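You operate a simulated robot arm through the tools that you are given. There is no shell and no other tool. Be economical: measure what you need, move in short steps, check, and stop when the job is done.

You are at the controls of a simulated two-armed robot. One attempt, no reset.

Task
Reset the root gap of the pipes in the blue clamp to 2-4 mm and clamp them again.
Fine: set it against the orange peg; pull the peg out after clamping.

Only the result counts: the job must be done as asked and must still hold three seconds after the hand-in. Knocking over, shifting, dropping, spilling or breaking anything else fails it.

Robot
Two 7-joint arms with fingered hands on one trunk, on a base that drives. Base frame: it is fixed to the floor where the robot stands at the start and does not move with it; the origin is under the middle of the robot, x ahead of it, y to its left, z up; the surface under the hand at the start is at about z = 90. Lengths are in cm, angles in rad, forces in N, time in s.
The left shoulder is at the start at [6, 16.6, 95.1], the right one opposite. With the tool pointing down near the work surface each hand reaches from about 34 to 86 cm from the robot's upright axis, wherever it stands, measured 20 degrees to its own side. Places, roughly: clamp lever [60, 0, 100]; left cradle of the blue pipe clamp [70, 10, 90]; orange peg [60, 0, 90]; right cradle of the blue pipe clamp [60, -10, 90]; short green pipe (17x5x5 cm) [70, 10, 100]; short orange pipe (17x5x5 cm) [100, -10, 90]; short white pipe (17x5x5 cm) [60, -10, 100]. Payload 5 kg a hand.
The tool frame of a hand sits at the grasp point between the pads (the TCP): z along the fingers, y along the line on which they close. The tips reach 3.2 cm beyond it. Largest opening 16 cm; the body of the gripper starts 8.9 cm behind the TCP. The gripper is a hand of 3 fingers: y runs from the thumb to the fingers, the wrist lies at [0, 0, -26.7] in the tool frame, and closing takes about 1.5 s.
Orientation is that of the tool frame in the base frame, as a unit quaternion [x, y, z, w]. With the fingers straight down and closing along the base's y, the tool's x points along the base's -x, its y along +y and its z along -z.

Tools
- The arms move only by the tool move_arm. It takes "left_steps", "right_steps" or both (then of equal length, played together; a hand with none holds still); each is a list of rows, each an object (a shift or turn left out is 0, a gripper value left out holds the last) with "dr": the turn, a rotation vector about the tool's x, y, z in units of 45 degrees (1.0 is 45 degrees), a list of three; "translation": the shift along the tool's x, y, z in units of 100 mm (1.0 is 100 mm), a list of three; "grip": the gripper command, from -1 (shut) to 1 (fully open), values between in proportion. In form: [{"dr": [rx, ry, rz], "translation": [x, y, z], "grip": grip}, ...]. A call has 1 to 20 rows; each row is the pose to reach, as a shift and turn from the pose commanded when the call began, along the tool's axes at that moment. A call with a number of a shift or a turn outside -1 to 1 is refused whole. Each row takes 0.2 s and may step no farther than 5 cm and 0.15 rad from the row before; otherwise, or with a gripper value out of range, the whole call is refused. A pose out of reach is approached as far as the arm can. The call stops where the force on the tool passes 40 N (or 10 N more than at its start, if that is more) or the arm is blocked; 0.2 s more then pass. Each finger travels about 4.5 cm/s and halts on what it meets, pressing with about 31 N; the grip force reading is that of the motor and also rises with nothing between the fingers. The clock runs only during rows and for 0.2 s after the last one: add rows that repeat a pose to give the fingers time. It gives the time, the measured TCP pose, the force on the tool (base axes), the opening and the grip force at its end, in the units of the frame above (readings bear some noise), with the torque about the TCP (base axes, N m) and any sound that the robot's microphone picked up, and new pictures: "pictures" is both (left out), scene, wrist or none (wrist: the cameras of the hands that moved).
- Cameras (640 x 400 px; columns grow to the right, rows downward): "scene" is now at [5.66, 0.76, 160.39]; the picture's right is [0.10, -1.00, 0.00], its down [-0.61, -0.06, -0.79] and it looks along [0.78, 0.08, -0.61] (base axes); focal length 271 px, centre (320, 200). "left" rides on the left gripper at [-6.5, -0.4, -11.6] in its tool frame; the picture's right is [0.06, -1.00, 0.00], its down [0.87, 0.05, -0.49] and it looks along [0.49, 0.03, 0.87] (tool axes); focal length 261 px, centre (320, 200). "right" rides on the right gripper at [6.5, -0.4, -11.6] in its tool frame; the picture's right is [0.06, 1.00, 0.00], its down [-0.87, 0.05, -0.49] and it looks along [-0.49, 0.03, 0.87] (tool axes); focal length 261 px, centre (320, 200). There is no depth. A picture from a camera that has moved, and an enlarged one, comes with that camera's place and axes in the base frame and with its lens.
- raise_lower(by): slides the trunk up (or, below 0, down) by that many cm; the arms and the scene camera ride with it, the base frame stays. It gives what a move gives, with no picture.
- base_move(legs): drives the robot by 1 to 6 legs, each [ahead, turn to the left] in cm and rad, along the robot's own axes; the way and the turn of a leg run together, so that a leg with both is an arc; at most 150 cm and 3.142 rad a leg. The arms and the cameras ride along, it lands a little off, and it stops where it bumps. It gives what a move gives, and a new picture of the scene camera.
- hand_shape(shape, hand): the hand has 3 fingers and takes this shape, open, in about a second: jaw (thumb against the fingers, like two jaws); tri (thumb and two fingers); tip (a fingertip pinch); poke (one finger out to press); point (the index stretched); flat (the hand flat); cup (the hand cupped); fist (a fist). The gripper value then closes the fingers along that shape, each until it touches; the sizes above hold for jaw. It gives what a move gives, with no picture.
- turn_head(pan, tilt): turns the head with the scene camera to pan (to the left, within 1.501 rad either way) and tilt (down, from -0.506 to 1.204), counted from straight ahead of the robot. It gives what a move gives, and a new picture of the scene camera.
- zoom(camera, box): a new picture of the part [left, top, right, bottom] of that camera's present view, enlarged. The clock stands still meanwhile.
- close_job(): hands the job in; it is judged then, once.

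Go step by step. Nothing tells you exact positions but the pictures and the camera data: compare them with the known pose of the tool, close in by small moves and look again before you grip or let go. The budget is 120 turns and 260 pictures, counting those below and the enlarged ones. Unless the task says otherwise, let go and move clear before handing in, and close with one line.

The tools are called as name(argument=value, ...) on one line, values as JSON. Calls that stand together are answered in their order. move_arm: Moves the arms, as the interface text tells. Its arguments: {"type":"object","properties":{"left_steps":{"type":"array","items":{"type":"object","properties":{"dr":{"type":"array","items":{"type":"number"}},"translation":{"type":"array","items":{"type":"number"}},"grip":{"type":"number"}}}},"right_steps":{"type":"array","items":{"type":"object","properties":{"dr":{"type":"array","items":{"type":"number"}},"translation":{"type":"array","items":{"type":"number"}},"grip":{"type":"number"}}}},"pictures":{"type":"string","enum":["both","scene","wrist","none"]}},"required":[]} The other tools are called the same way: raise_lower (by) slides the trunk up or down; hand_shape (shape, hand) gives the hand a shape; base_move (legs) drives the base; turn_head (pan, tilt) turns the head that bears the scene camera; zoom (camera, box) takes an enlarged picture of a part of a camera's view; close_job () hands the job in.

At the start:

```text
t: 0.0
left_eef_pos: [42.3, 15.26, 140.09]
left_orientation: [0.0, 1.0, 0.001, 0.001]
left_force: [0.1, 0.1, -0.4]
left_ft_torque: [-0.01, -0.01, -0.01]
left_gripper_width: 15.99
left_finger_force: 0.0
left_shape: jaw
right_eef_pos: [48.89, -21.01, 138.75]
right_orientation: [0.001, 1.0, -0.001, 0.0]
right_force: [-0.3, -1.4, 0.0]
right_ft_torque: [-0.04, -0.03, 0.02]
right_gripper_width: 15.95
right_finger_force: 0.0
right_shape: jaw
trunk travel left (down, up): [-50.0, 9.0]
robot x, y, heading: [-0.08, -0.13, -0.004]
head pan, tilt: [0.096, 0.663]
```

scene: 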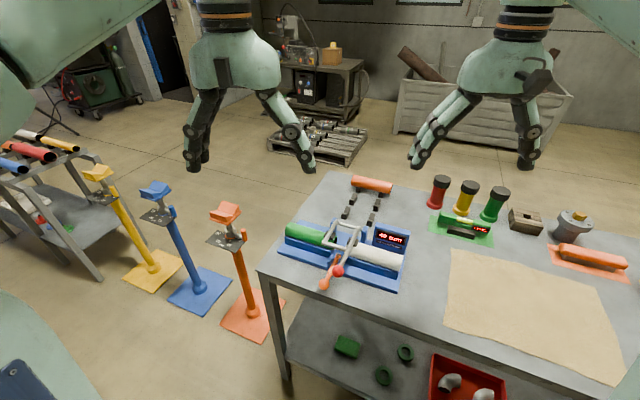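
right: 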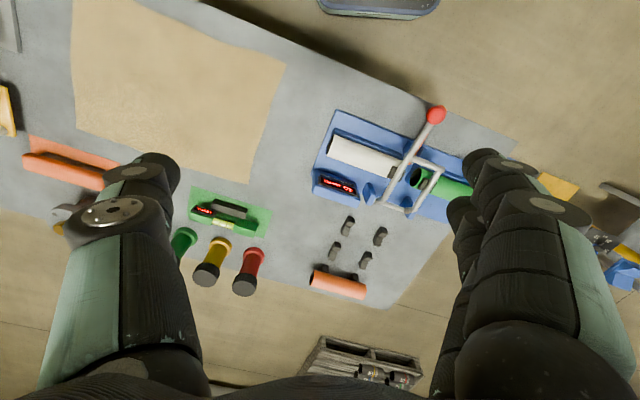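
left: 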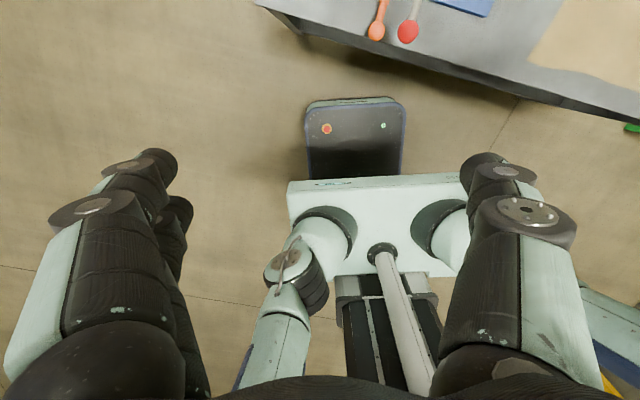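

The blue clamp with green and white pipes sits in the middle of the table; its lever has a red ball and there is an orange peg with an orange handle nearby. I'll zoom in on it.

zoom(camera="scene", box=[260, 170, 430, 300])

zoom(camera="right", box=[290, 90, 490, 230])

```text
3.08 times, centred on (345, 235) of scene
camera zoom: at [5.66, 0.76, 160.39], right [0.1, -1.0, 0.0], down [-0.61, -0.06, -0.79], along [0.78, 0.08, -0.61], focal length 834 px, centre (243, 92)
```

zoom: 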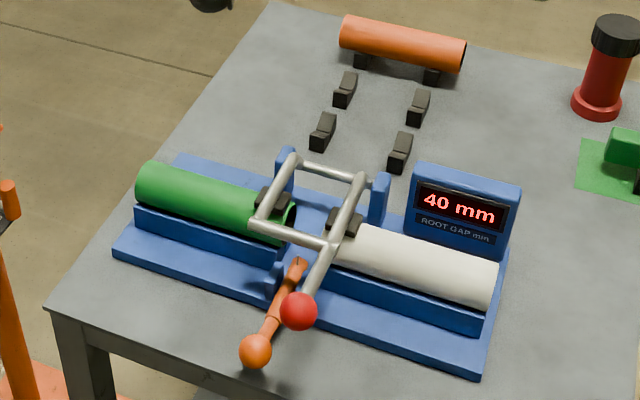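

```text
2.86 times, centred on (390, 160) of right
camera zoom: at [42.27, -21.63, 150.41], right [-0.06, 1.0, 0.0], down [0.87, 0.05, 0.49], along [0.49, 0.03, -0.87], focal length 745 px, centre (120, 314)
```

zoom: 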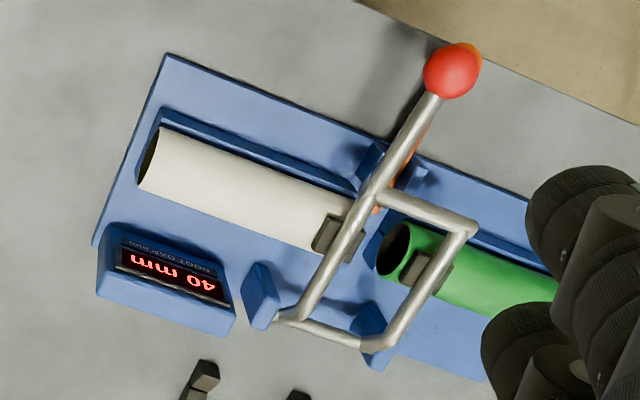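

The clamp shows a 40 mm gap with its lever closed. I'll move the left hand aside and bring the right hand's camera closer for a look at the peg.

move_arm(left_steps=[{"translation": [0, 0.4, 0]}, {"translation": [0, 0.8, 0]}, {"translation": [0, 1.0, 0]}, {"translation": [0, 1.0, 0]}, {"translation": [0, 1.0, 0]}, {"translation": [0, 1.0, 0]}], right_steps=[{"translation": [0, 0.3, 0.2]}, {"translation": [0, 0.6, 0.5]}, {"translation": [0, 0.9, 0.8]}, {"translation": [0, 1.0, 1.0]}, {"translation": [0, 1.0, 1.0]}, {"translation": [0, 1.0, 1.0]}], pictures="none")

move_arm(right_steps=[{"translation": [0, 0.3, 0.3]}, {"translation": [0, 0.6, 0.6]}, {"translation": [0, 0.8, 0.9]}, {"translation": [0, 0.8, 0.9]}])

zoom(camera="right", box=[160, 50, 480, 250])

```text
t: 1.4
left_eef_pos: [42.27, 25.23, 140.34]
left_orientation: [0.0, 1.0, 0.0, 0.002]
left_force: [0.6, -0.4, 0.0]
left_ft_torque: [0.03, 0.03, -0.01]
left_gripper_width: 15.99
left_finger_force: 0.1
left_shape: jaw
right_eef_pos: [48.87, -10.88, 128.71]
right_orientation: [0.0, 1.0, 0.0, 0.0]
right_force: [-0.4, -0.5, 0.7]
right_ft_torque: [-0.03, 0.0, -0.01]
right_gripper_width: 16.0
right_finger_force: 0.0
right_shape: jaw
trunk travel left (down, up): [-50.0, 9.0]
robot x, y, heading: [0.07, 0.12, -0.003]
head pan, tilt: [0.096, 0.663]
```

```text
t: 2.4
left_eef_pos: [42.22, 25.13, 140.18]
left_orientation: [0.0, 1.0, 0.0, 0.001]
left_force: [0.6, 0.5, -0.3]
left_ft_torque: [0.05, -0.01, 0.01]
left_gripper_width: 16.0
left_finger_force: 0.0
left_shape: jaw
right_eef_pos: [49.0, -2.96, 119.75]
right_orientation: [0.0, 1.0, 0.0, 0.0]
right_force: [0.2, -0.8, -1.1]
right_ft_torque: [0.0, 0.02, -0.01]
right_gripper_width: 16.02
right_finger_force: 0.1
right_shape: jaw
trunk travel left (down, up): [-50.0, 9.0]
robot x, y, heading: [-0.05, -0.08, -0.002]
head pan, tilt: [0.096, 0.663]
camera scene: at [5.64, 0.74, 160.4], right [0.1, -1.0, 0.0], down [-0.61, -0.06, -0.79], along [0.79, 0.08, -0.61], focal length 271 px, centre (320, 200)
camera right: at [42.38, -3.58, 131.37], right [-0.06, 1.0, 0.0], down [0.87, 0.05, 0.49], along [0.49, 0.03, -0.87], focal length 261 px, centre (320, 200)
```

scene: 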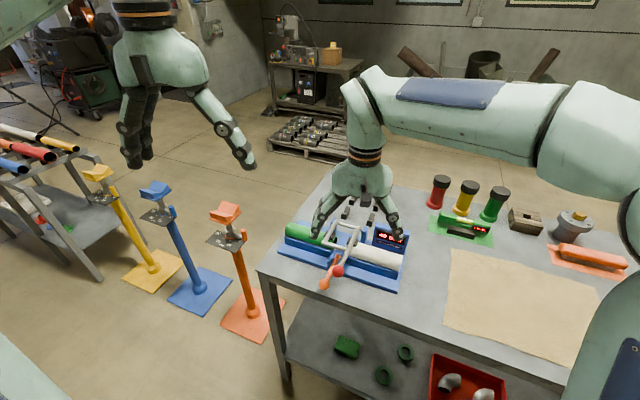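
right: 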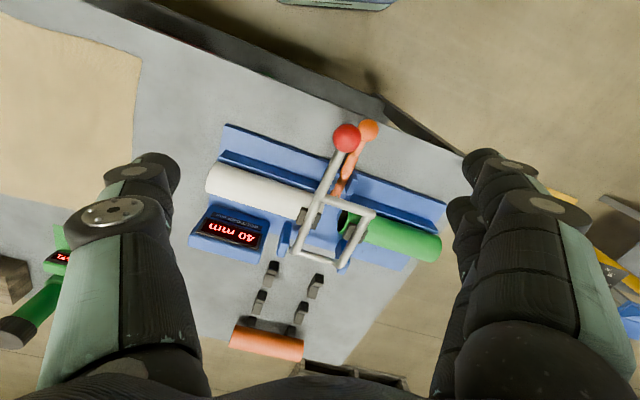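

```text
2.00 times, centred on (320, 150) of right
camera zoom: at [42.38, -3.58, 131.37], right [-0.06, 1.0, 0.0], down [0.87, 0.05, 0.49], along [0.49, 0.03, -0.87], focal length 521 px, centre (320, 300)
```

zoom: 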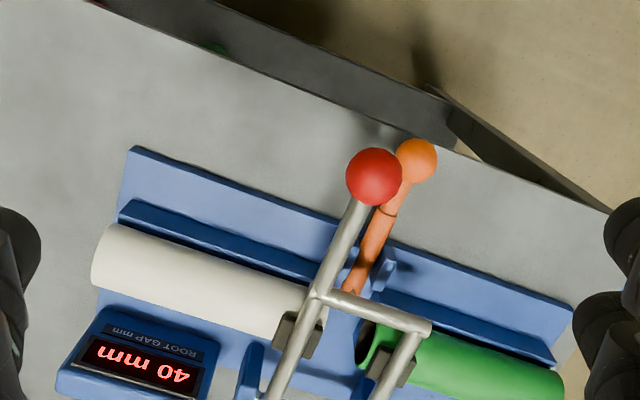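

zoom(camera="scene", box=[310, 225, 370, 295])

zoom(camera="right", box=[280, 110, 400, 270])

```text
5.71 times, centred on (340, 260) of scene
camera zoom: at [5.64, 0.74, 160.4], right [0.1, -1.0, 0.0], down [-0.61, -0.06, -0.79], along [0.79, 0.08, -0.61], focal length 1548 px, centre (206, -143)
```

zoom: 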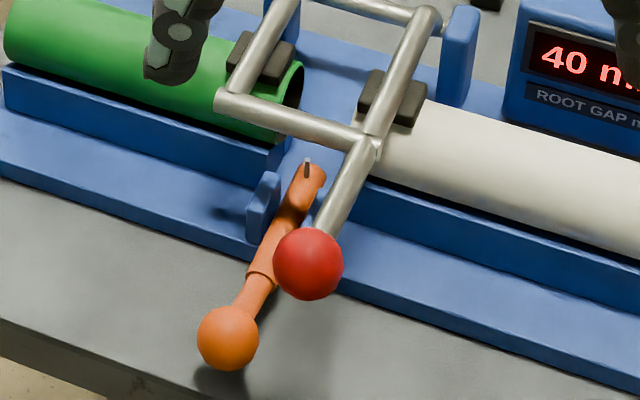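

```text
2.50 times, centred on (340, 190) of right
camera zoom: at [42.38, -3.58, 131.37], right [-0.06, 1.0, 0.0], down [0.87, 0.05, 0.49], along [0.49, 0.03, -0.87], focal length 652 px, centre (270, 225)
```

zoom: 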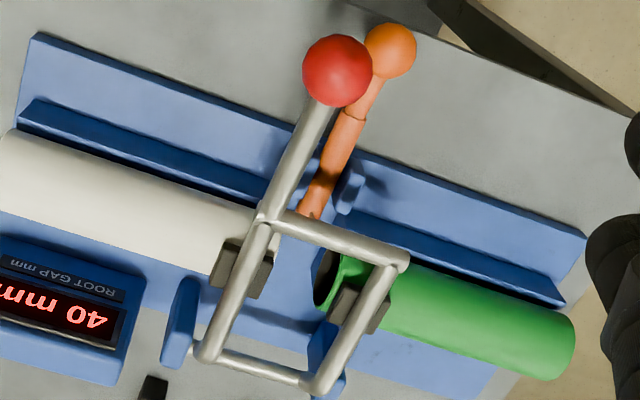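

The peg carries a thin metal blade and rests in a fork in front of the gap, partly hidden by the lever. First I'll open the lever: I'm positioning the right hand over the red ball (about [51.3, 0.4, 100.5]), turned to match the clamp's ~14° yaw.

move_arm(right_steps=[{"translation": [-0.1, 0.15, 0.3], "dr": [0, 0, 0.16], "grip": 0.3}, {"translation": [-0.23, 0.34, 0.6], "dr": [0, 0, 0.318], "grip": 0.0}, {"translation": [-0.23, 0.34, 1.0], "dr": [0, 0, 0.318]}, {"translation": [-0.23, 0.34, 1.0], "dr": [0, 0, 0.318]}, {"translation": [-0.23, 0.34, 1.0], "dr": [0, 0, 0.318]}, {"translation": [-0.23, 0.34, 1.0], "dr": [0, 0, 0.318]}])

zoom(camera="scene", box=[280, 180, 400, 300])

```text
t: 3.8
left_eef_pos: [42.45, 25.2, 140.12]
left_orientation: [0.0, 1.0, 0.0, 0.001]
left_force: [1.3, 0.2, 0.4]
left_ft_torque: [0.04, 0.0, -0.05]
left_gripper_width: 15.99
left_finger_force: 0.2
left_shape: jaw
right_eef_pos: [51.01, 0.55, 109.68]
right_orientation: [0.125, 0.992, 0.0, 0.0]
right_force: [0.4, 0.7, 0.4]
right_ft_torque: [0.01, 0.01, -0.01]
right_gripper_width: 8.07
right_finger_force: 0.0
right_shape: jaw
trunk travel left (down, up): [-50.0, 9.0]
robot x, y, heading: [0.13, -0.42, -0.002]
head pan, tilt: [0.096, 0.663]
camera scene: at [5.66, 0.78, 160.39], right [0.1, -1.0, 0.0], down [-0.61, -0.06, -0.79], along [0.78, 0.08, -0.61], focal length 271 px, centre (320, 200)
camera right: at [44.59, 1.42, 121.35], right [0.19, 0.98, 0.0], down [0.86, -0.16, 0.49], along [0.48, -0.09, -0.87], focal length 261 px, centre (320, 200)
```

scene: 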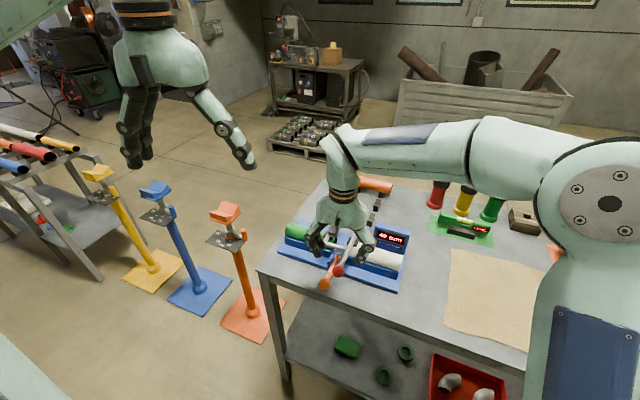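
right: 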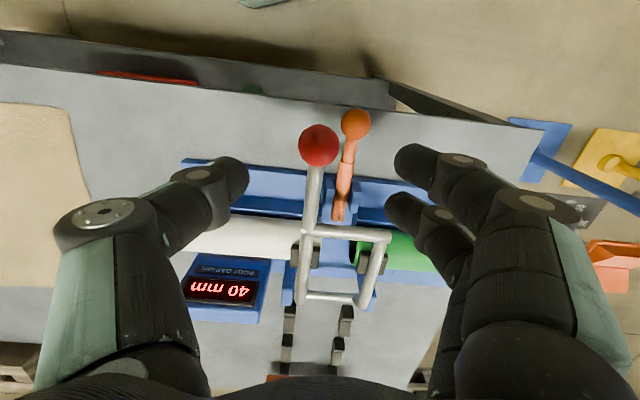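

```text
3.33 times, centred on (340, 240) of scene
camera zoom: at [5.66, 0.78, 160.39], right [0.1, -1.0, 0.0], down [-0.61, -0.06, -0.79], along [0.78, 0.08, -0.61], focal length 903 px, centre (253, 67)
```

zoom: 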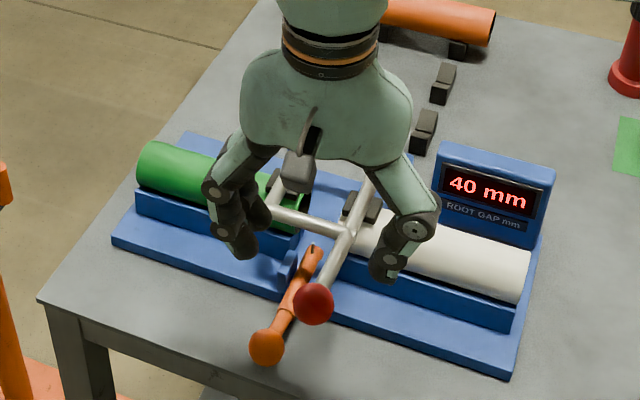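

The ball is at about (50.8, 0, 101), and the fingers straddle it. I'll descend and close on it.

move_arm(right_steps=[{"translation": [0.007, -0.053, 0.3]}, {"translation": [0.007, -0.053, 0.6]}, {"translation": [0.007, -0.053, 0.87]}, {"translation": [0.007, -0.053, 0.87]}, {"translation": [0.007, -0.053, 0.87]}])

zoom(camera="scene", box=[300, 220, 380, 300])

```text
t: 5.0
left_eef_pos: [42.29, 25.33, 140.13]
left_orientation: [0.0, 1.0, -0.001, -0.001]
left_force: [-0.5, 0.3, 0.1]
left_ft_torque: [0.01, -0.03, 0.01]
left_gripper_width: 15.99
left_finger_force: 0.1
left_shape: jaw
right_eef_pos: [50.83, 0.07, 100.98]
right_orientation: [0.125, 0.992, 0.0, 0.0]
right_force: [-0.1, 0.4, -0.3]
right_ft_torque: [-0.01, -0.01, 0.01]
right_gripper_width: 8.05
right_finger_force: 0.0
right_shape: jaw
trunk travel left (down, up): [-50.0, 9.0]
robot x, y, heading: [0.04, 0.07, -0.0]
head pan, tilt: [0.096, 0.663]
camera scene: at [5.68, 0.78, 160.39], right [0.1, -1.0, 0.0], down [-0.61, -0.06, -0.79], along [0.78, 0.08, -0.62], focal length 271 px, centre (320, 200)
camera right: at [44.39, 0.96, 112.67], right [0.19, 0.98, 0.0], down [0.86, -0.16, 0.49], along [0.48, -0.09, -0.87], focal length 261 px, centre (320, 200)
```

scene: 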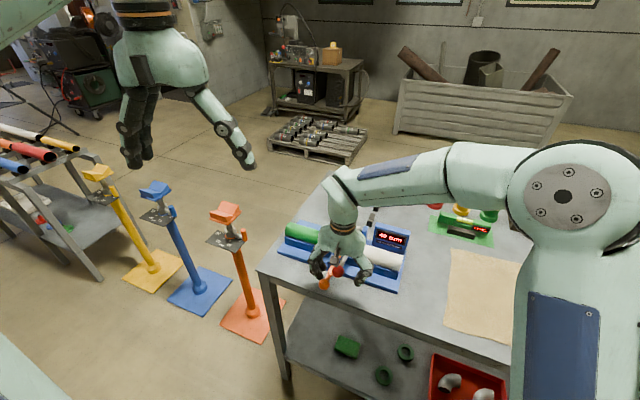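
right: 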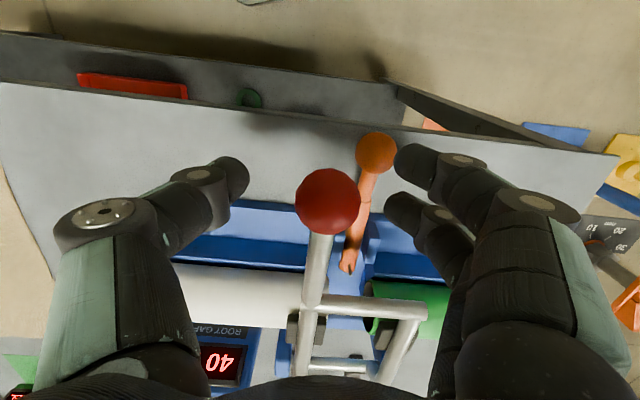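

```text
5.00 times, centred on (340, 260) of scene
camera zoom: at [5.68, 0.78, 160.39], right [0.1, -1.0, 0.0], down [-0.61, -0.06, -0.79], along [0.78, 0.08, -0.62], focal length 1354 px, centre (220, -100)
```

zoom: 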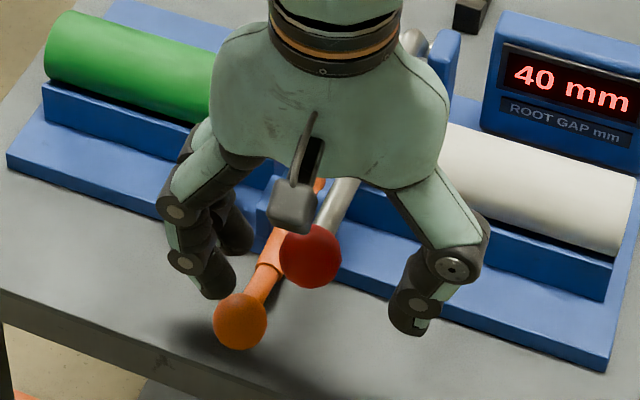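

The ball sits right at the TCP, so I close on it.

move_arm(right_steps=[{"grip": -0.5}, {"grip": -1}, {"grip": -1}, {"grip": -1}, {"grip": -1}, {"grip": -1}], pictures="wrist")

```text
t: 6.4
left_eef_pos: [42.35, 25.06, 140.09]
left_orientation: [0.0, 1.0, 0.0, 0.0]
left_force: [0.8, -0.2, 0.1]
left_ft_torque: [0.01, 0.01, -0.01]
left_gripper_width: 16.01
left_finger_force: 0.2
left_shape: jaw
right_eef_pos: [50.85, -0.09, 100.96]
right_orientation: [0.125, 0.992, -0.001, 0.0]
right_force: [-0.3, -5.5, -4.4]
right_ft_torque: [-0.04, 0.01, -0.02]
right_gripper_width: 0.01
right_finger_force: 30.8
right_shape: jaw
trunk travel left (down, up): [-50.0, 9.0]
robot x, y, heading: [-0.08, -0.07, 0.001]
head pan, tilt: [0.096, 0.663]
camera right: at [44.41, 0.84, 112.63], right [0.19, 0.98, 0.0], down [0.86, -0.16, 0.49], along [0.48, -0.09, -0.87], focal length 261 px, centre (320, 200)
```

right: 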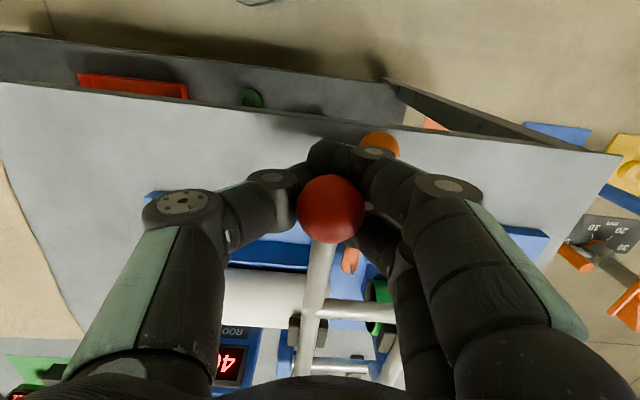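

The fingers have closed around and beneath the ball, cupping it. I'll lift along the lever's arc.

move_arm(right_steps=[{"translation": [-0.002, 0, -0.09]}, {"translation": [-0.008, 0, -0.183]}, {"translation": [-0.018, 0, -0.275]}, {"translation": [-0.032, 0, -0.365]}, {"translation": [-0.05, 0, -0.45]}, {"translation": [-0.072, 0, -0.543]}, {"translation": [-0.127, 0, -0.718]}, {"translation": [-0.127, 0, -0.718]}])

```text
t: 8.2
left_eef_pos: [42.26, 25.31, 140.2]
left_orientation: [0.0, 1.0, -0.001, 0.001]
left_force: [0.3, -0.8, -0.1]
left_ft_torque: [0.0, -0.01, 0.01]
left_gripper_width: 16.0
left_finger_force: 0.0
left_shape: jaw
right_eef_pos: [52.27, -0.3, 108.32]
right_orientation: [0.124, 0.992, 0.0, -0.001]
right_force: [0.1, 2.8, -0.2]
right_ft_torque: [0.05, 0.02, 0.06]
right_gripper_width: 0.0
right_finger_force: 31.1
right_shape: jaw
trunk travel left (down, up): [-50.0, 9.0]
robot x, y, heading: [0.3, -0.2, 0.002]
head pan, tilt: [0.096, 0.663]
camera scene: at [5.62, 0.86, 160.4], right [0.1, -1.0, 0.0], down [-0.61, -0.06, -0.79], along [0.79, 0.08, -0.61], focal length 271 px, centre (320, 200)
camera right: at [45.67, 0.73, 119.94], right [0.19, 0.98, 0.0], down [0.86, -0.16, 0.49], along [0.48, -0.09, -0.87], focal length 261 px, centre (320, 200)
```

scene: 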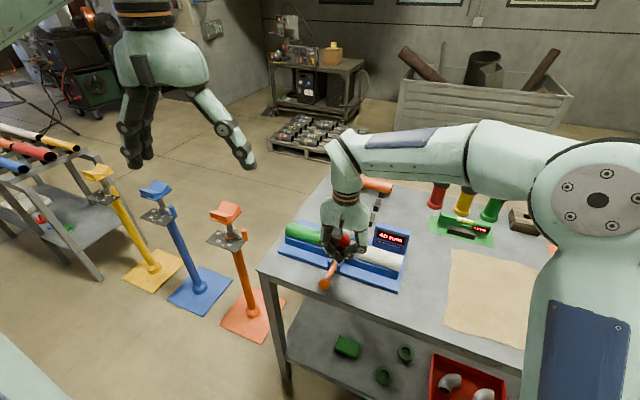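
right: 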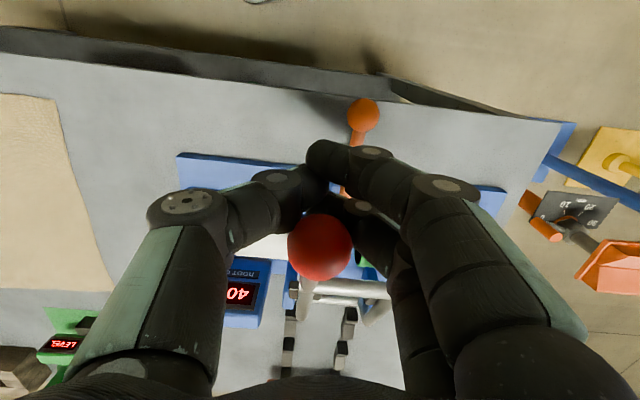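

The lever is rising smoothly with the ball riding in the fingers, and it has slid a bit forward of them. I'll continue the arc and let the hand catch up.

move_arm(right_steps=[{"translation": [-0.15, 0, -0.05]}, {"translation": [-0.28, 0, -0.14]}, {"translation": [-0.43, 0, -0.26]}, {"translation": [-0.58, 0, -0.37]}, {"translation": [-0.74, 0, -0.46]}, {"translation": [-0.9, 0, -0.54]}, {"translation": [-0.9, 0, -0.54]}])

zoom(camera="scene", box=[270, 170, 420, 300])

```text
t: 9.8
left_eef_pos: [42.31, 25.25, 140.14]
left_orientation: [0.0, 1.0, 0.0, 0.002]
left_force: [-1.1, 0.7, 0.8]
left_ft_torque: [0.02, 0.0, -0.01]
left_gripper_width: 15.98
left_finger_force: 0.1
left_shape: jaw
right_eef_pos: [61.03, -2.46, 113.64]
right_orientation: [0.125, 0.992, 0.0, 0.0]
right_force: [-1.3, 0.5, 0.1]
right_ft_torque: [0.0, 0.04, 0.0]
right_gripper_width: 0.0
right_finger_force: 30.8
right_shape: jaw
trunk travel left (down, up): [-50.0, 9.0]
robot x, y, heading: [-0.1, 0.13, -0.004]
head pan, tilt: [0.096, 0.663]
camera scene: at [5.65, 0.78, 160.39], right [0.1, -1.0, 0.0], down [-0.61, -0.06, -0.79], along [0.78, 0.08, -0.61], focal length 271 px, centre (320, 200)
camera right: at [54.46, -1.57, 125.28], right [0.19, 0.98, 0.0], down [0.86, -0.16, 0.49], along [0.48, -0.09, -0.87], focal length 261 px, centre (320, 200)
```

scene: 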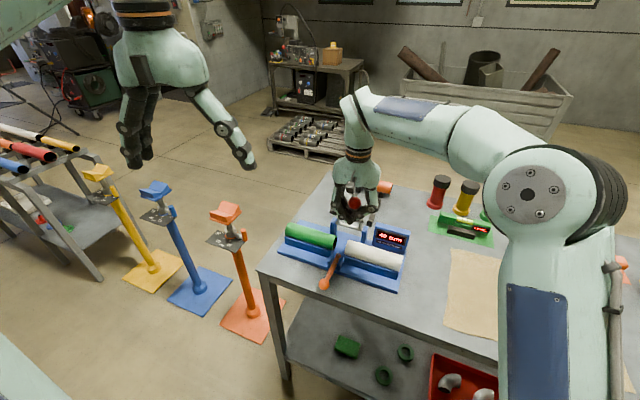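
right: 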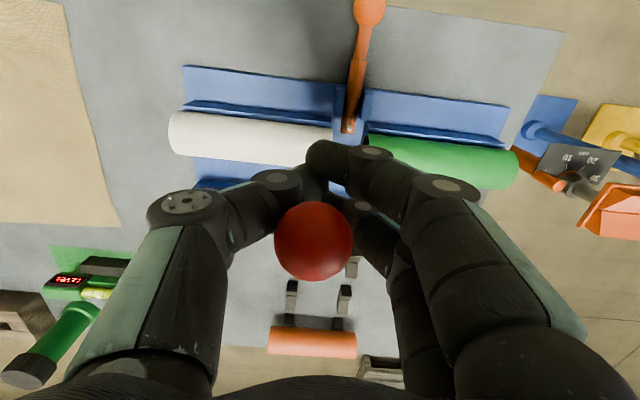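

```text
3.08 times, centred on (345, 235) of scene
camera zoom: at [5.65, 0.78, 160.39], right [0.1, -1.0, 0.0], down [-0.61, -0.06, -0.79], along [0.78, 0.08, -0.61], focal length 834 px, centre (243, 92)
```

zoom: 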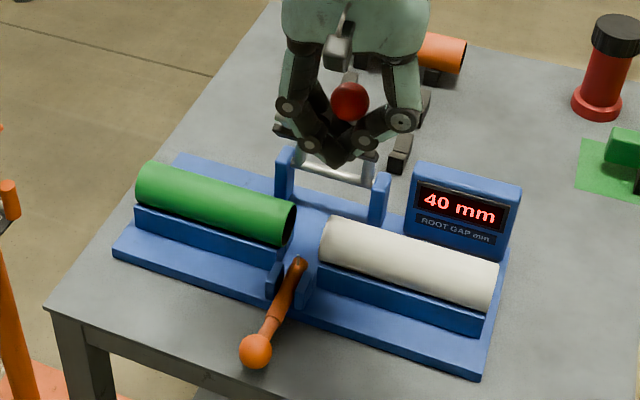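

The lever is about 67° up; a little farther should take it past vertical so it stays open.

move_arm(right_steps=[{"translation": [-0.2, 0, -0.08]}, {"translation": [-0.4, 0, -0.13]}, {"translation": [-0.6, 0, -0.16]}, {"translation": [-0.8, 0, -0.17]}, {"translation": [-1.0, 0, -0.17]}, {"translation": [-1.0, 0, -0.17]}])

zoom(camera="scene", box=[270, 150, 420, 300])

```text
t: 11.0
left_eef_pos: [42.11, 25.12, 140.26]
left_orientation: [0.001, 1.0, 0.0, 0.001]
left_force: [0.5, -2.0, 0.4]
left_ft_torque: [0.02, 0.05, 0.01]
left_gripper_width: 16.01
left_finger_force: 0.1
left_shape: jaw
right_eef_pos: [69.31, -4.27, 115.35]
right_orientation: [0.125, 0.992, 0.005, -0.012]
right_force: [-22.3, 1.5, 4.0]
right_ft_torque: [0.09, -0.05, -0.31]
right_gripper_width: 0.02
right_finger_force: 31.1
right_shape: jaw
trunk travel left (down, up): [-50.0, 9.0]
robot x, y, heading: [-0.33, -0.24, -0.002]
head pan, tilt: [0.096, 0.663]
stopped in row 6 (right hand): the force on the tool passed its limit at 54 N (the readings are from after the stop); the commanded pose is now the measured one
camera scene: at [5.45, 0.68, 160.41], right [0.1, -1.0, 0.0], down [-0.61, -0.06, -0.79], along [0.79, 0.08, -0.61], focal length 271 px, centre (320, 200)
camera right: at [63.11, -3.39, 127.14], right [0.19, 0.98, 0.01], down [0.87, -0.17, 0.47], along [0.46, -0.08, -0.88], focal length 261 px, centre (320, 200)
```

scene: 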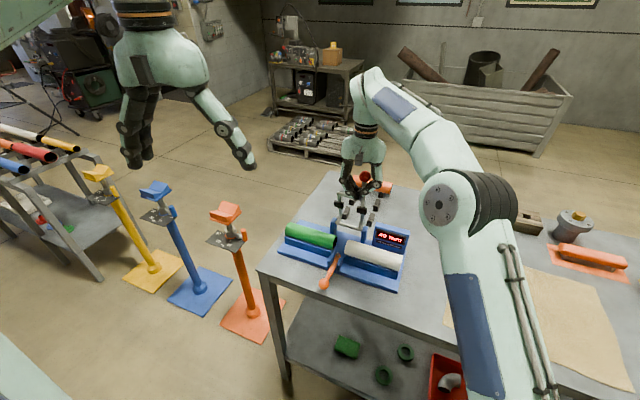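
right: 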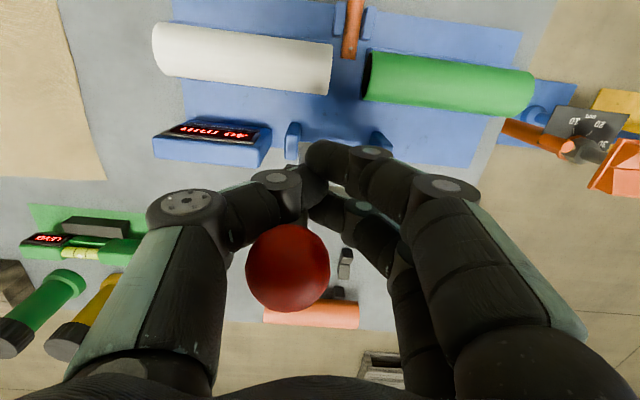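

```text
2.67 times, centred on (345, 225) of scene
camera zoom: at [5.45, 0.68, 160.41], right [0.1, -1.0, 0.0], down [-0.61, -0.06, -0.79], along [0.79, 0.08, -0.61], focal length 722 px, centre (253, 133)
```

zoom: 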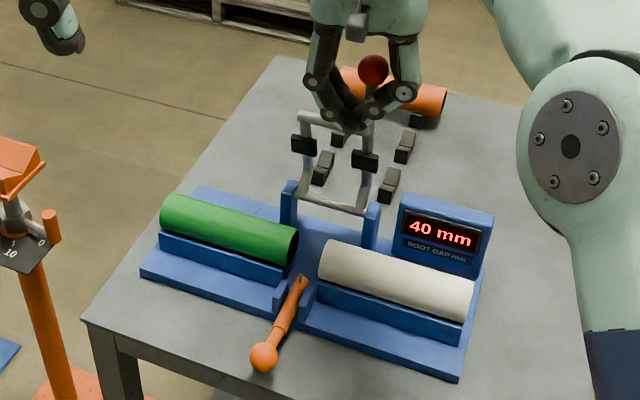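

The lever has reached its rear stop, past vertical. I'll open the hand and see whether it stays.

move_arm(right_steps=[{"grip": 0.2}, {"grip": 0.2}, {"grip": 0.2}, {"grip": 0.2}, {"grip": 0.2}])

```text
t: 12.2
left_eef_pos: [42.28, 25.18, 140.17]
left_orientation: [-0.001, 1.0, -0.001, 0.001]
left_force: [0.2, 0.7, 0.0]
left_ft_torque: [-0.03, -0.02, -0.02]
left_gripper_width: 16.0
left_finger_force: 0.0
left_shape: jaw
right_eef_pos: [69.67, -4.2, 115.16]
right_orientation: [0.126, 0.992, 0.003, -0.01]
right_force: [0.7, 0.4, -0.1]
right_ft_torque: [-0.01, 0.03, -0.01]
right_gripper_width: 9.56
right_finger_force: 0.1
right_shape: jaw
trunk travel left (down, up): [-50.0, 9.0]
robot x, y, heading: [-0.08, -0.2, -0.003]
head pan, tilt: [0.096, 0.663]
camera scene: at [5.66, 0.78, 160.39], right [0.1, -1.0, 0.0], down [-0.61, -0.06, -0.79], along [0.78, 0.08, -0.62], focal length 271 px, centre (320, 200)
camera right: at [63.43, -3.46, 126.96], right [0.19, 0.98, 0.01], down [0.86, -0.17, 0.47], along [0.47, -0.08, -0.88], focal length 261 px, centre (320, 200)
```

scene: 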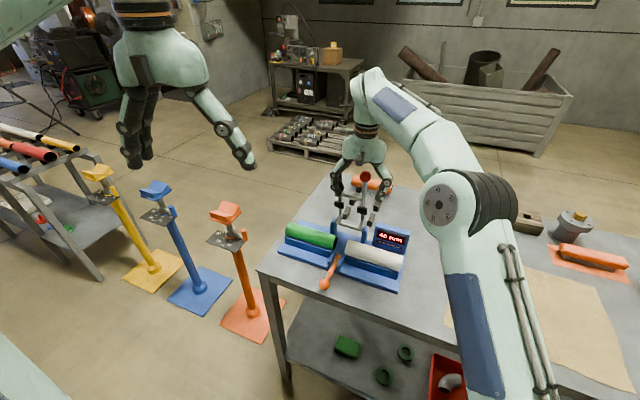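
right: 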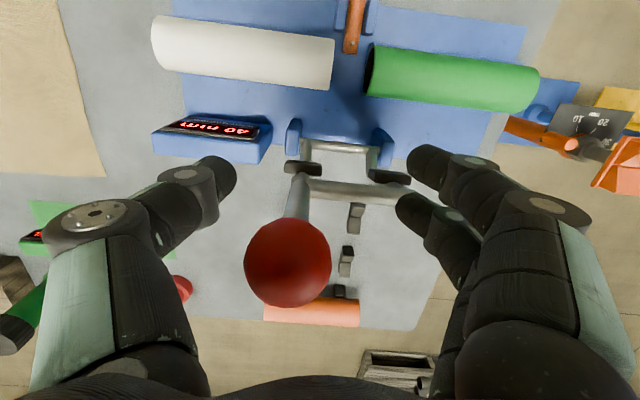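

The lever stays open. I'll raise the right hand straight up clear of the ball, bring it back, and look at the peg.

move_arm(right_steps=[{"translation": [0, 0, -0.3]}, {"translation": [0, 0, -0.65]}, {"translation": [0, 0, -1.0]}, {"translation": [0.4, 0, -1.0]}, {"translation": [0.8, 0, -1.0]}, {"translation": [1.0, 0, -1.0]}, {"translation": [1.0, 0, -1.0]}])

zoom(camera="right", box=[200, 0, 460, 220])

zoom(camera="scene", box=[310, 225, 370, 295])

```text
t: 13.8
left_eef_pos: [42.3, 25.23, 140.1]
left_orientation: [-0.001, 1.0, 0.0, 0.0]
left_force: [-0.9, -0.6, -0.7]
left_ft_torque: [0.02, 0.01, 0.03]
left_gripper_width: 15.98
left_finger_force: 0.1
left_shape: jaw
right_eef_pos: [60.29, -1.99, 125.4]
right_orientation: [0.125, 0.992, 0.003, -0.01]
right_force: [-0.4, 0.6, -0.1]
right_ft_torque: [0.0, 0.03, 0.0]
right_gripper_width: 9.58
right_finger_force: 0.1
right_shape: jaw
right hand out of reach, approached as far as the arm can: row 2, 3
trunk travel left (down, up): [-50.0, 9.0]
robot x, y, heading: [0.14, 0.05, -0.003]
head pan, tilt: [0.096, 0.663]
camera scene: at [5.69, 0.76, 160.39], right [0.1, -1.0, 0.0], down [-0.61, -0.06, -0.79], along [0.78, 0.08, -0.62], focal length 271 px, centre (320, 200)
camera right: at [54.0, -1.18, 137.17], right [0.19, 0.98, 0.01], down [0.86, -0.17, 0.47], along [0.47, -0.08, -0.88], focal length 261 px, centre (320, 200)
```

scene: 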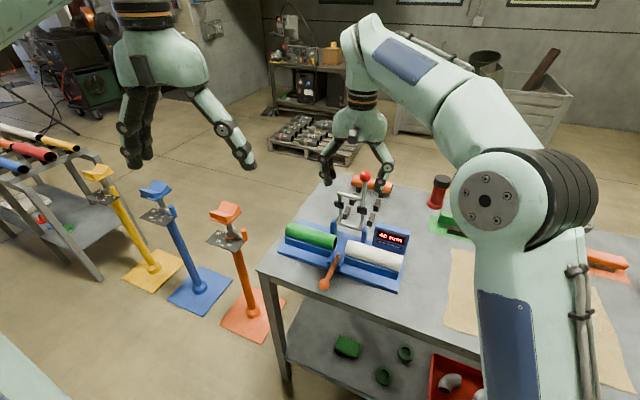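
right: 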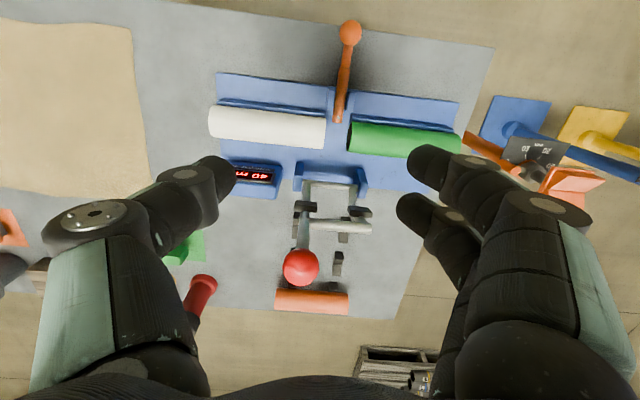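

```text
1.82 times, centred on (330, 110) of right
camera zoom: at [54.0, -1.18, 137.17], right [0.19, 0.98, 0.01], down [0.86, -0.17, 0.47], along [0.47, -0.08, -0.88], focal length 474 px, centre (302, 364)
```

zoom: 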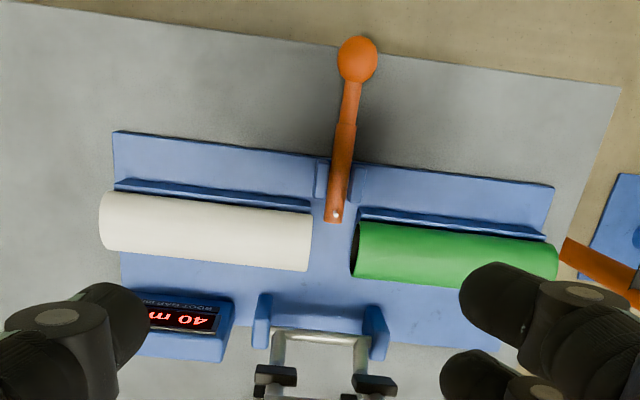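

```text
5.71 times, centred on (340, 260) of scene
camera zoom: at [5.69, 0.76, 160.39], right [0.1, -1.0, 0.0], down [-0.61, -0.06, -0.79], along [0.78, 0.08, -0.62], focal length 1548 px, centre (206, -143)
```

zoom: 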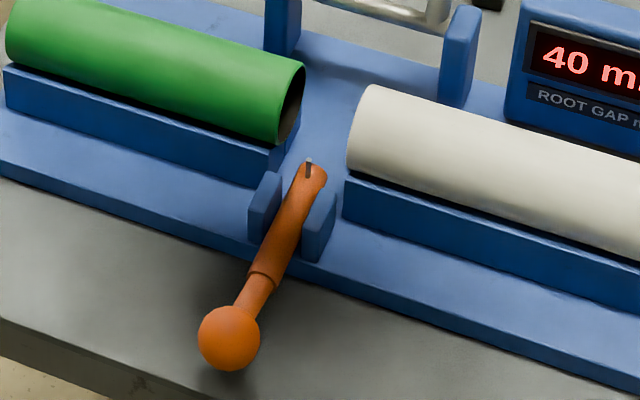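

zoom(camera="scene", box=[326, 234, 350, 264])

zoom(camera="right", box=[310, 80, 370, 160])

```text
13.33 times, centred on (338, 249) of scene
camera zoom: at [5.69, 0.76, 160.39], right [0.1, -1.0, 0.0], down [-0.61, -0.06, -0.79], along [0.78, 0.08, -0.62], focal length 3612 px, centre (80, -453)
```

zoom: 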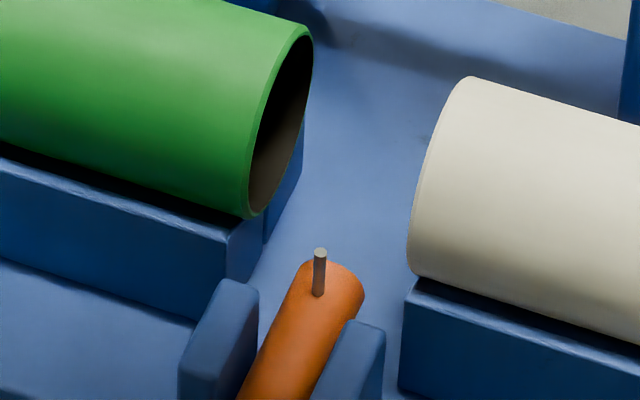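

```text
5.00 times, centred on (340, 120) of right
camera zoom: at [54.0, -1.18, 137.17], right [0.19, 0.98, 0.01], down [0.86, -0.17, 0.47], along [0.47, -0.08, -0.88], focal length 1303 px, centre (220, 600)
```

zoom: 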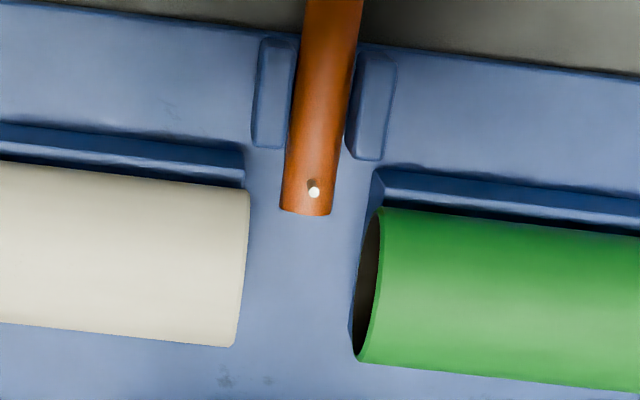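

The peg has a 3 mm upright pin near its tip, standing about 2 cm in front of the pipes' underside. So the peg must first be pushed in along its fork until the pin stands between the pipe ends. I'll bring the right hand over the peg's ball at (51.8, 4.1, 93.4).

move_arm(right_steps=[{"translation": [0.3, 0.1, 0.2], "grip": -0.1}, {"translation": [0.6, 0.2, 0.4]}, {"translation": [0.85, 0.3, 0.65]}, {"translation": [0.97, 0.38, 0.9]}, {"translation": [0.97, 0.38, 1.0]}, {"translation": [0.97, 0.38, 1.0]}], pictures="none")

move_arm(right_steps=[{"translation": [0, 0, 0.4]}, {"translation": [0, 0, 0.8]}, {"translation": [0, 0, 1.0]}, {"translation": [0, 0, 1.0]}])

zoom(camera="scene", box=[290, 220, 370, 300])

```text
t: 15.2
left_eef_pos: [42.23, 25.27, 140.16]
left_orientation: [0.0, 1.0, 0.0, -0.001]
left_force: [0.5, 1.1, -0.3]
left_ft_torque: [0.0, 0.0, 0.0]
left_gripper_width: 16.0
left_finger_force: 0.0
left_shape: jaw
right_eef_pos: [51.8, 4.2, 115.63]
right_orientation: [0.125, 0.992, 0.003, -0.01]
right_force: [-0.1, 0.1, 0.0]
right_ft_torque: [0.02, 0.0, 0.01]
right_gripper_width: 7.25
right_finger_force: 0.1
right_shape: jaw
trunk travel left (down, up): [-50.0, 9.0]
robot x, y, heading: [0.01, -0.0, 0.001]
head pan, tilt: [0.096, 0.663]
```

```text
t: 16.2
left_eef_pos: [42.22, 25.21, 140.06]
left_orientation: [-0.002, 1.0, -0.001, 0.0]
left_force: [1.4, -0.5, -0.4]
left_ft_torque: [0.03, 0.02, -0.01]
left_gripper_width: 15.99
left_finger_force: 0.0
left_shape: jaw
right_eef_pos: [51.58, 4.23, 105.6]
right_orientation: [0.126, 0.992, 0.002, -0.01]
right_force: [-0.1, 1.1, -0.7]
right_ft_torque: [0.02, -0.04, -0.02]
right_gripper_width: 7.27
right_finger_force: 0.0
right_shape: jaw
trunk travel left (down, up): [-50.0, 9.0]
robot x, y, heading: [0.12, 0.15, 0.0]
head pan, tilt: [0.096, 0.663]
camera scene: at [5.64, 0.78, 160.39], right [0.1, -1.0, 0.0], down [-0.61, -0.06, -0.79], along [0.78, 0.08, -0.61], focal length 271 px, centre (320, 200)
camera right: at [45.18, 5.03, 117.31], right [0.19, 0.98, 0.01], down [0.86, -0.17, 0.47], along [0.47, -0.08, -0.88], focal length 261 px, centre (320, 200)
```

scene: 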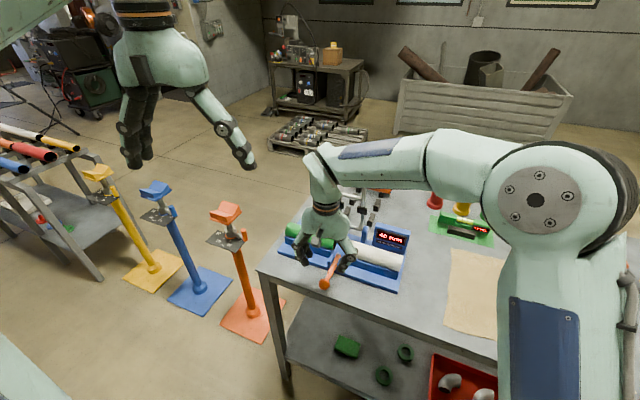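
right: 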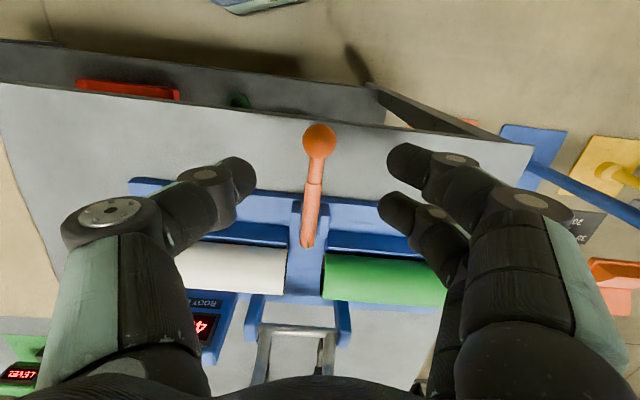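

```text
5.00 times, centred on (330, 260) of scene
camera zoom: at [5.64, 0.78, 160.39], right [0.1, -1.0, 0.0], down [-0.61, -0.06, -0.79], along [0.78, 0.08, -0.61], focal length 1354 px, centre (270, -100)
```

zoom: 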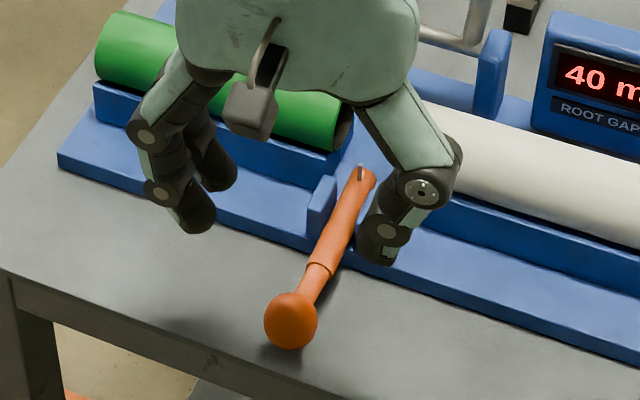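

move_arm(right_steps=[{"translation": [-0.03, -0.01, 0.4]}, {"translation": [-0.035, -0.015, 0.8]}, {"translation": [-0.035, -0.015, 1.0]}, {"translation": [-0.035, -0.015, 1.0]}])

zoom(camera="scene", box=[290, 220, 370, 300])

```text
t: 17.2
left_eef_pos: [42.35, 25.23, 140.11]
left_orientation: [0.0, 1.0, 0.0, 0.001]
left_force: [0.5, -0.1, 0.6]
left_ft_torque: [0.0, -0.01, -0.02]
left_gripper_width: 15.99
left_finger_force: 0.1
left_shape: jaw
right_eef_pos: [51.42, 4.1, 95.64]
right_orientation: [0.125, 0.992, 0.002, -0.009]
right_force: [0.1, 0.3, 1.0]
right_ft_torque: [0.01, 0.0, -0.03]
right_gripper_width: 7.27
right_finger_force: 0.0
right_shape: jaw
trunk travel left (down, up): [-50.0, 9.0]
robot x, y, heading: [0.03, 0.03, -0.004]
head pan, tilt: [0.096, 0.663]
camera scene: at [5.63, 0.78, 160.4], right [0.1, -1.0, 0.0], down [-0.61, -0.06, -0.79], along [0.78, 0.08, -0.61], focal length 271 px, centre (320, 200)
camera right: at [45.15, 4.94, 107.39], right [0.19, 0.98, 0.01], down [0.86, -0.17, 0.47], along [0.47, -0.08, -0.88], focal length 261 px, centre (320, 200)
```

scene: 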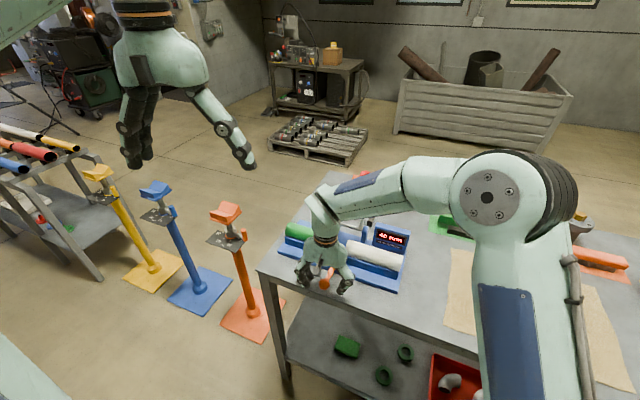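
right: 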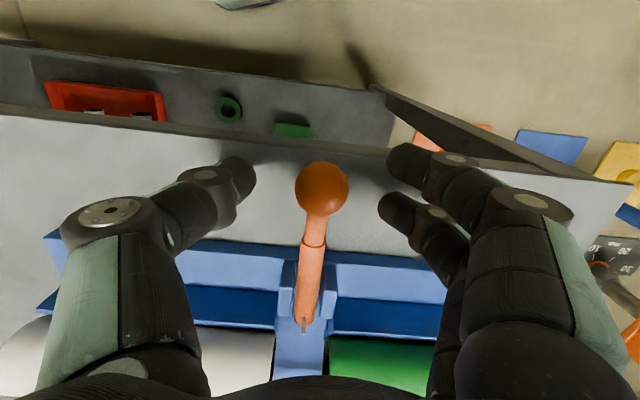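

```text
5.00 times, centred on (330, 260) of scene
camera zoom: at [5.63, 0.78, 160.4], right [0.1, -1.0, 0.0], down [-0.61, -0.06, -0.79], along [0.78, 0.08, -0.61], focal length 1354 px, centre (270, -100)
```

zoom: 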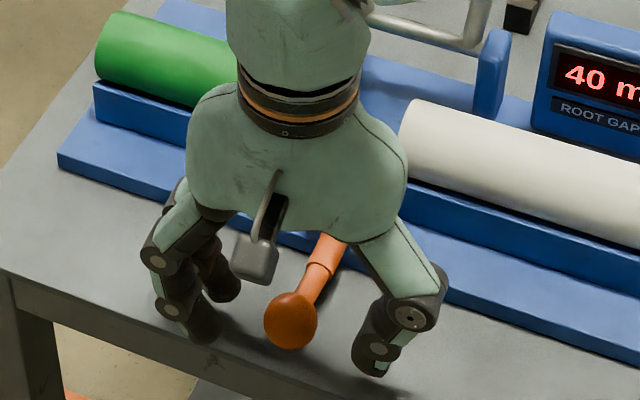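

The ball is centred between the finger pads. I'll lower slightly and close gently.

move_arm(right_steps=[{"translation": [-0.03, -0.01, 0.07]}, {"translation": [-0.03, -0.01, 0.07], "grip": -0.5}, {"translation": [-0.03, -0.01, 0.07], "grip": -1}, {"translation": [-0.03, -0.01, 0.07], "grip": -1}, {"translation": [-0.03, -0.01, 0.07], "grip": -1}, {"translation": [-0.03, -0.01, 0.07], "grip": -1}])

zoom(camera="scene", box=[290, 220, 370, 300])

```text
t: 18.6
left_eef_pos: [42.3, 25.26, 140.11]
left_orientation: [-0.001, 1.0, 0.0, -0.001]
left_force: [-0.5, -0.1, 0.1]
left_ft_torque: [0.0, -0.01, 0.02]
left_gripper_width: 16.01
left_finger_force: 0.1
left_shape: jaw
right_eef_pos: [51.6, 3.92, 94.95]
right_orientation: [0.125, 0.992, 0.004, -0.01]
right_force: [0.4, 0.2, -7.5]
right_ft_torque: [0.02, -0.03, -0.03]
right_gripper_width: 1.64
right_finger_force: 31.3
right_shape: jaw
trunk travel left (down, up): [-50.0, 9.0]
robot x, y, heading: [-0.24, 0.39, -0.0]
head pan, tilt: [0.096, 0.663]
camera scene: at [5.69, 0.78, 160.38], right [0.1, -1.0, 0.0], down [-0.61, -0.06, -0.79], along [0.78, 0.08, -0.62], focal length 271 px, centre (320, 200)
camera right: at [45.42, 4.74, 106.61], right [0.19, 0.98, 0.0], down [0.86, -0.17, 0.47], along [0.47, -0.09, -0.88], focal length 261 px, centre (320, 200)
```

scene: 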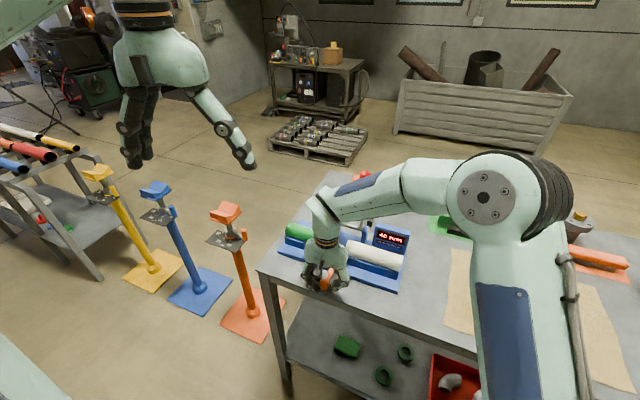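
right: 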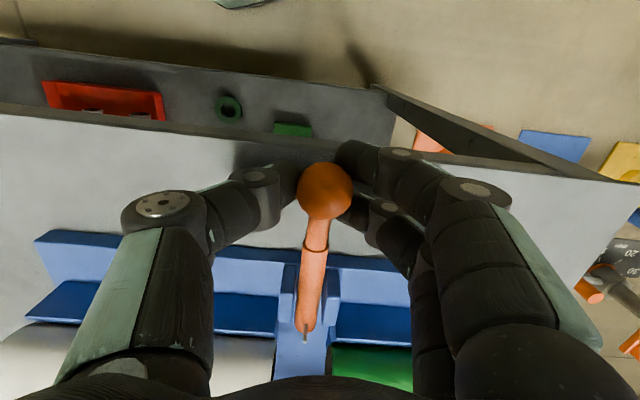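

```text
5.00 times, centred on (330, 260) of scene
camera zoom: at [5.69, 0.78, 160.38], right [0.1, -1.0, 0.0], down [-0.61, -0.06, -0.79], along [0.78, 0.08, -0.62], focal length 1354 px, centre (270, -100)
```

zoom: 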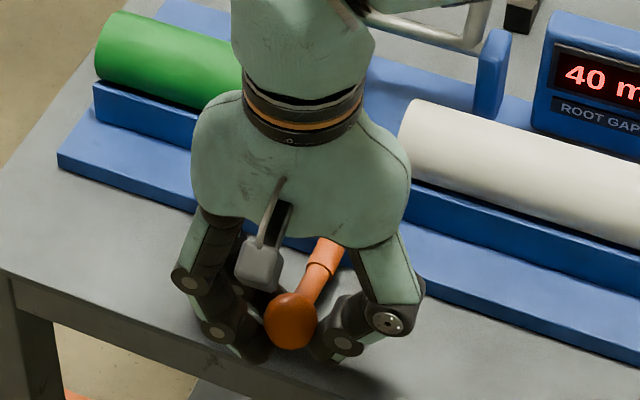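

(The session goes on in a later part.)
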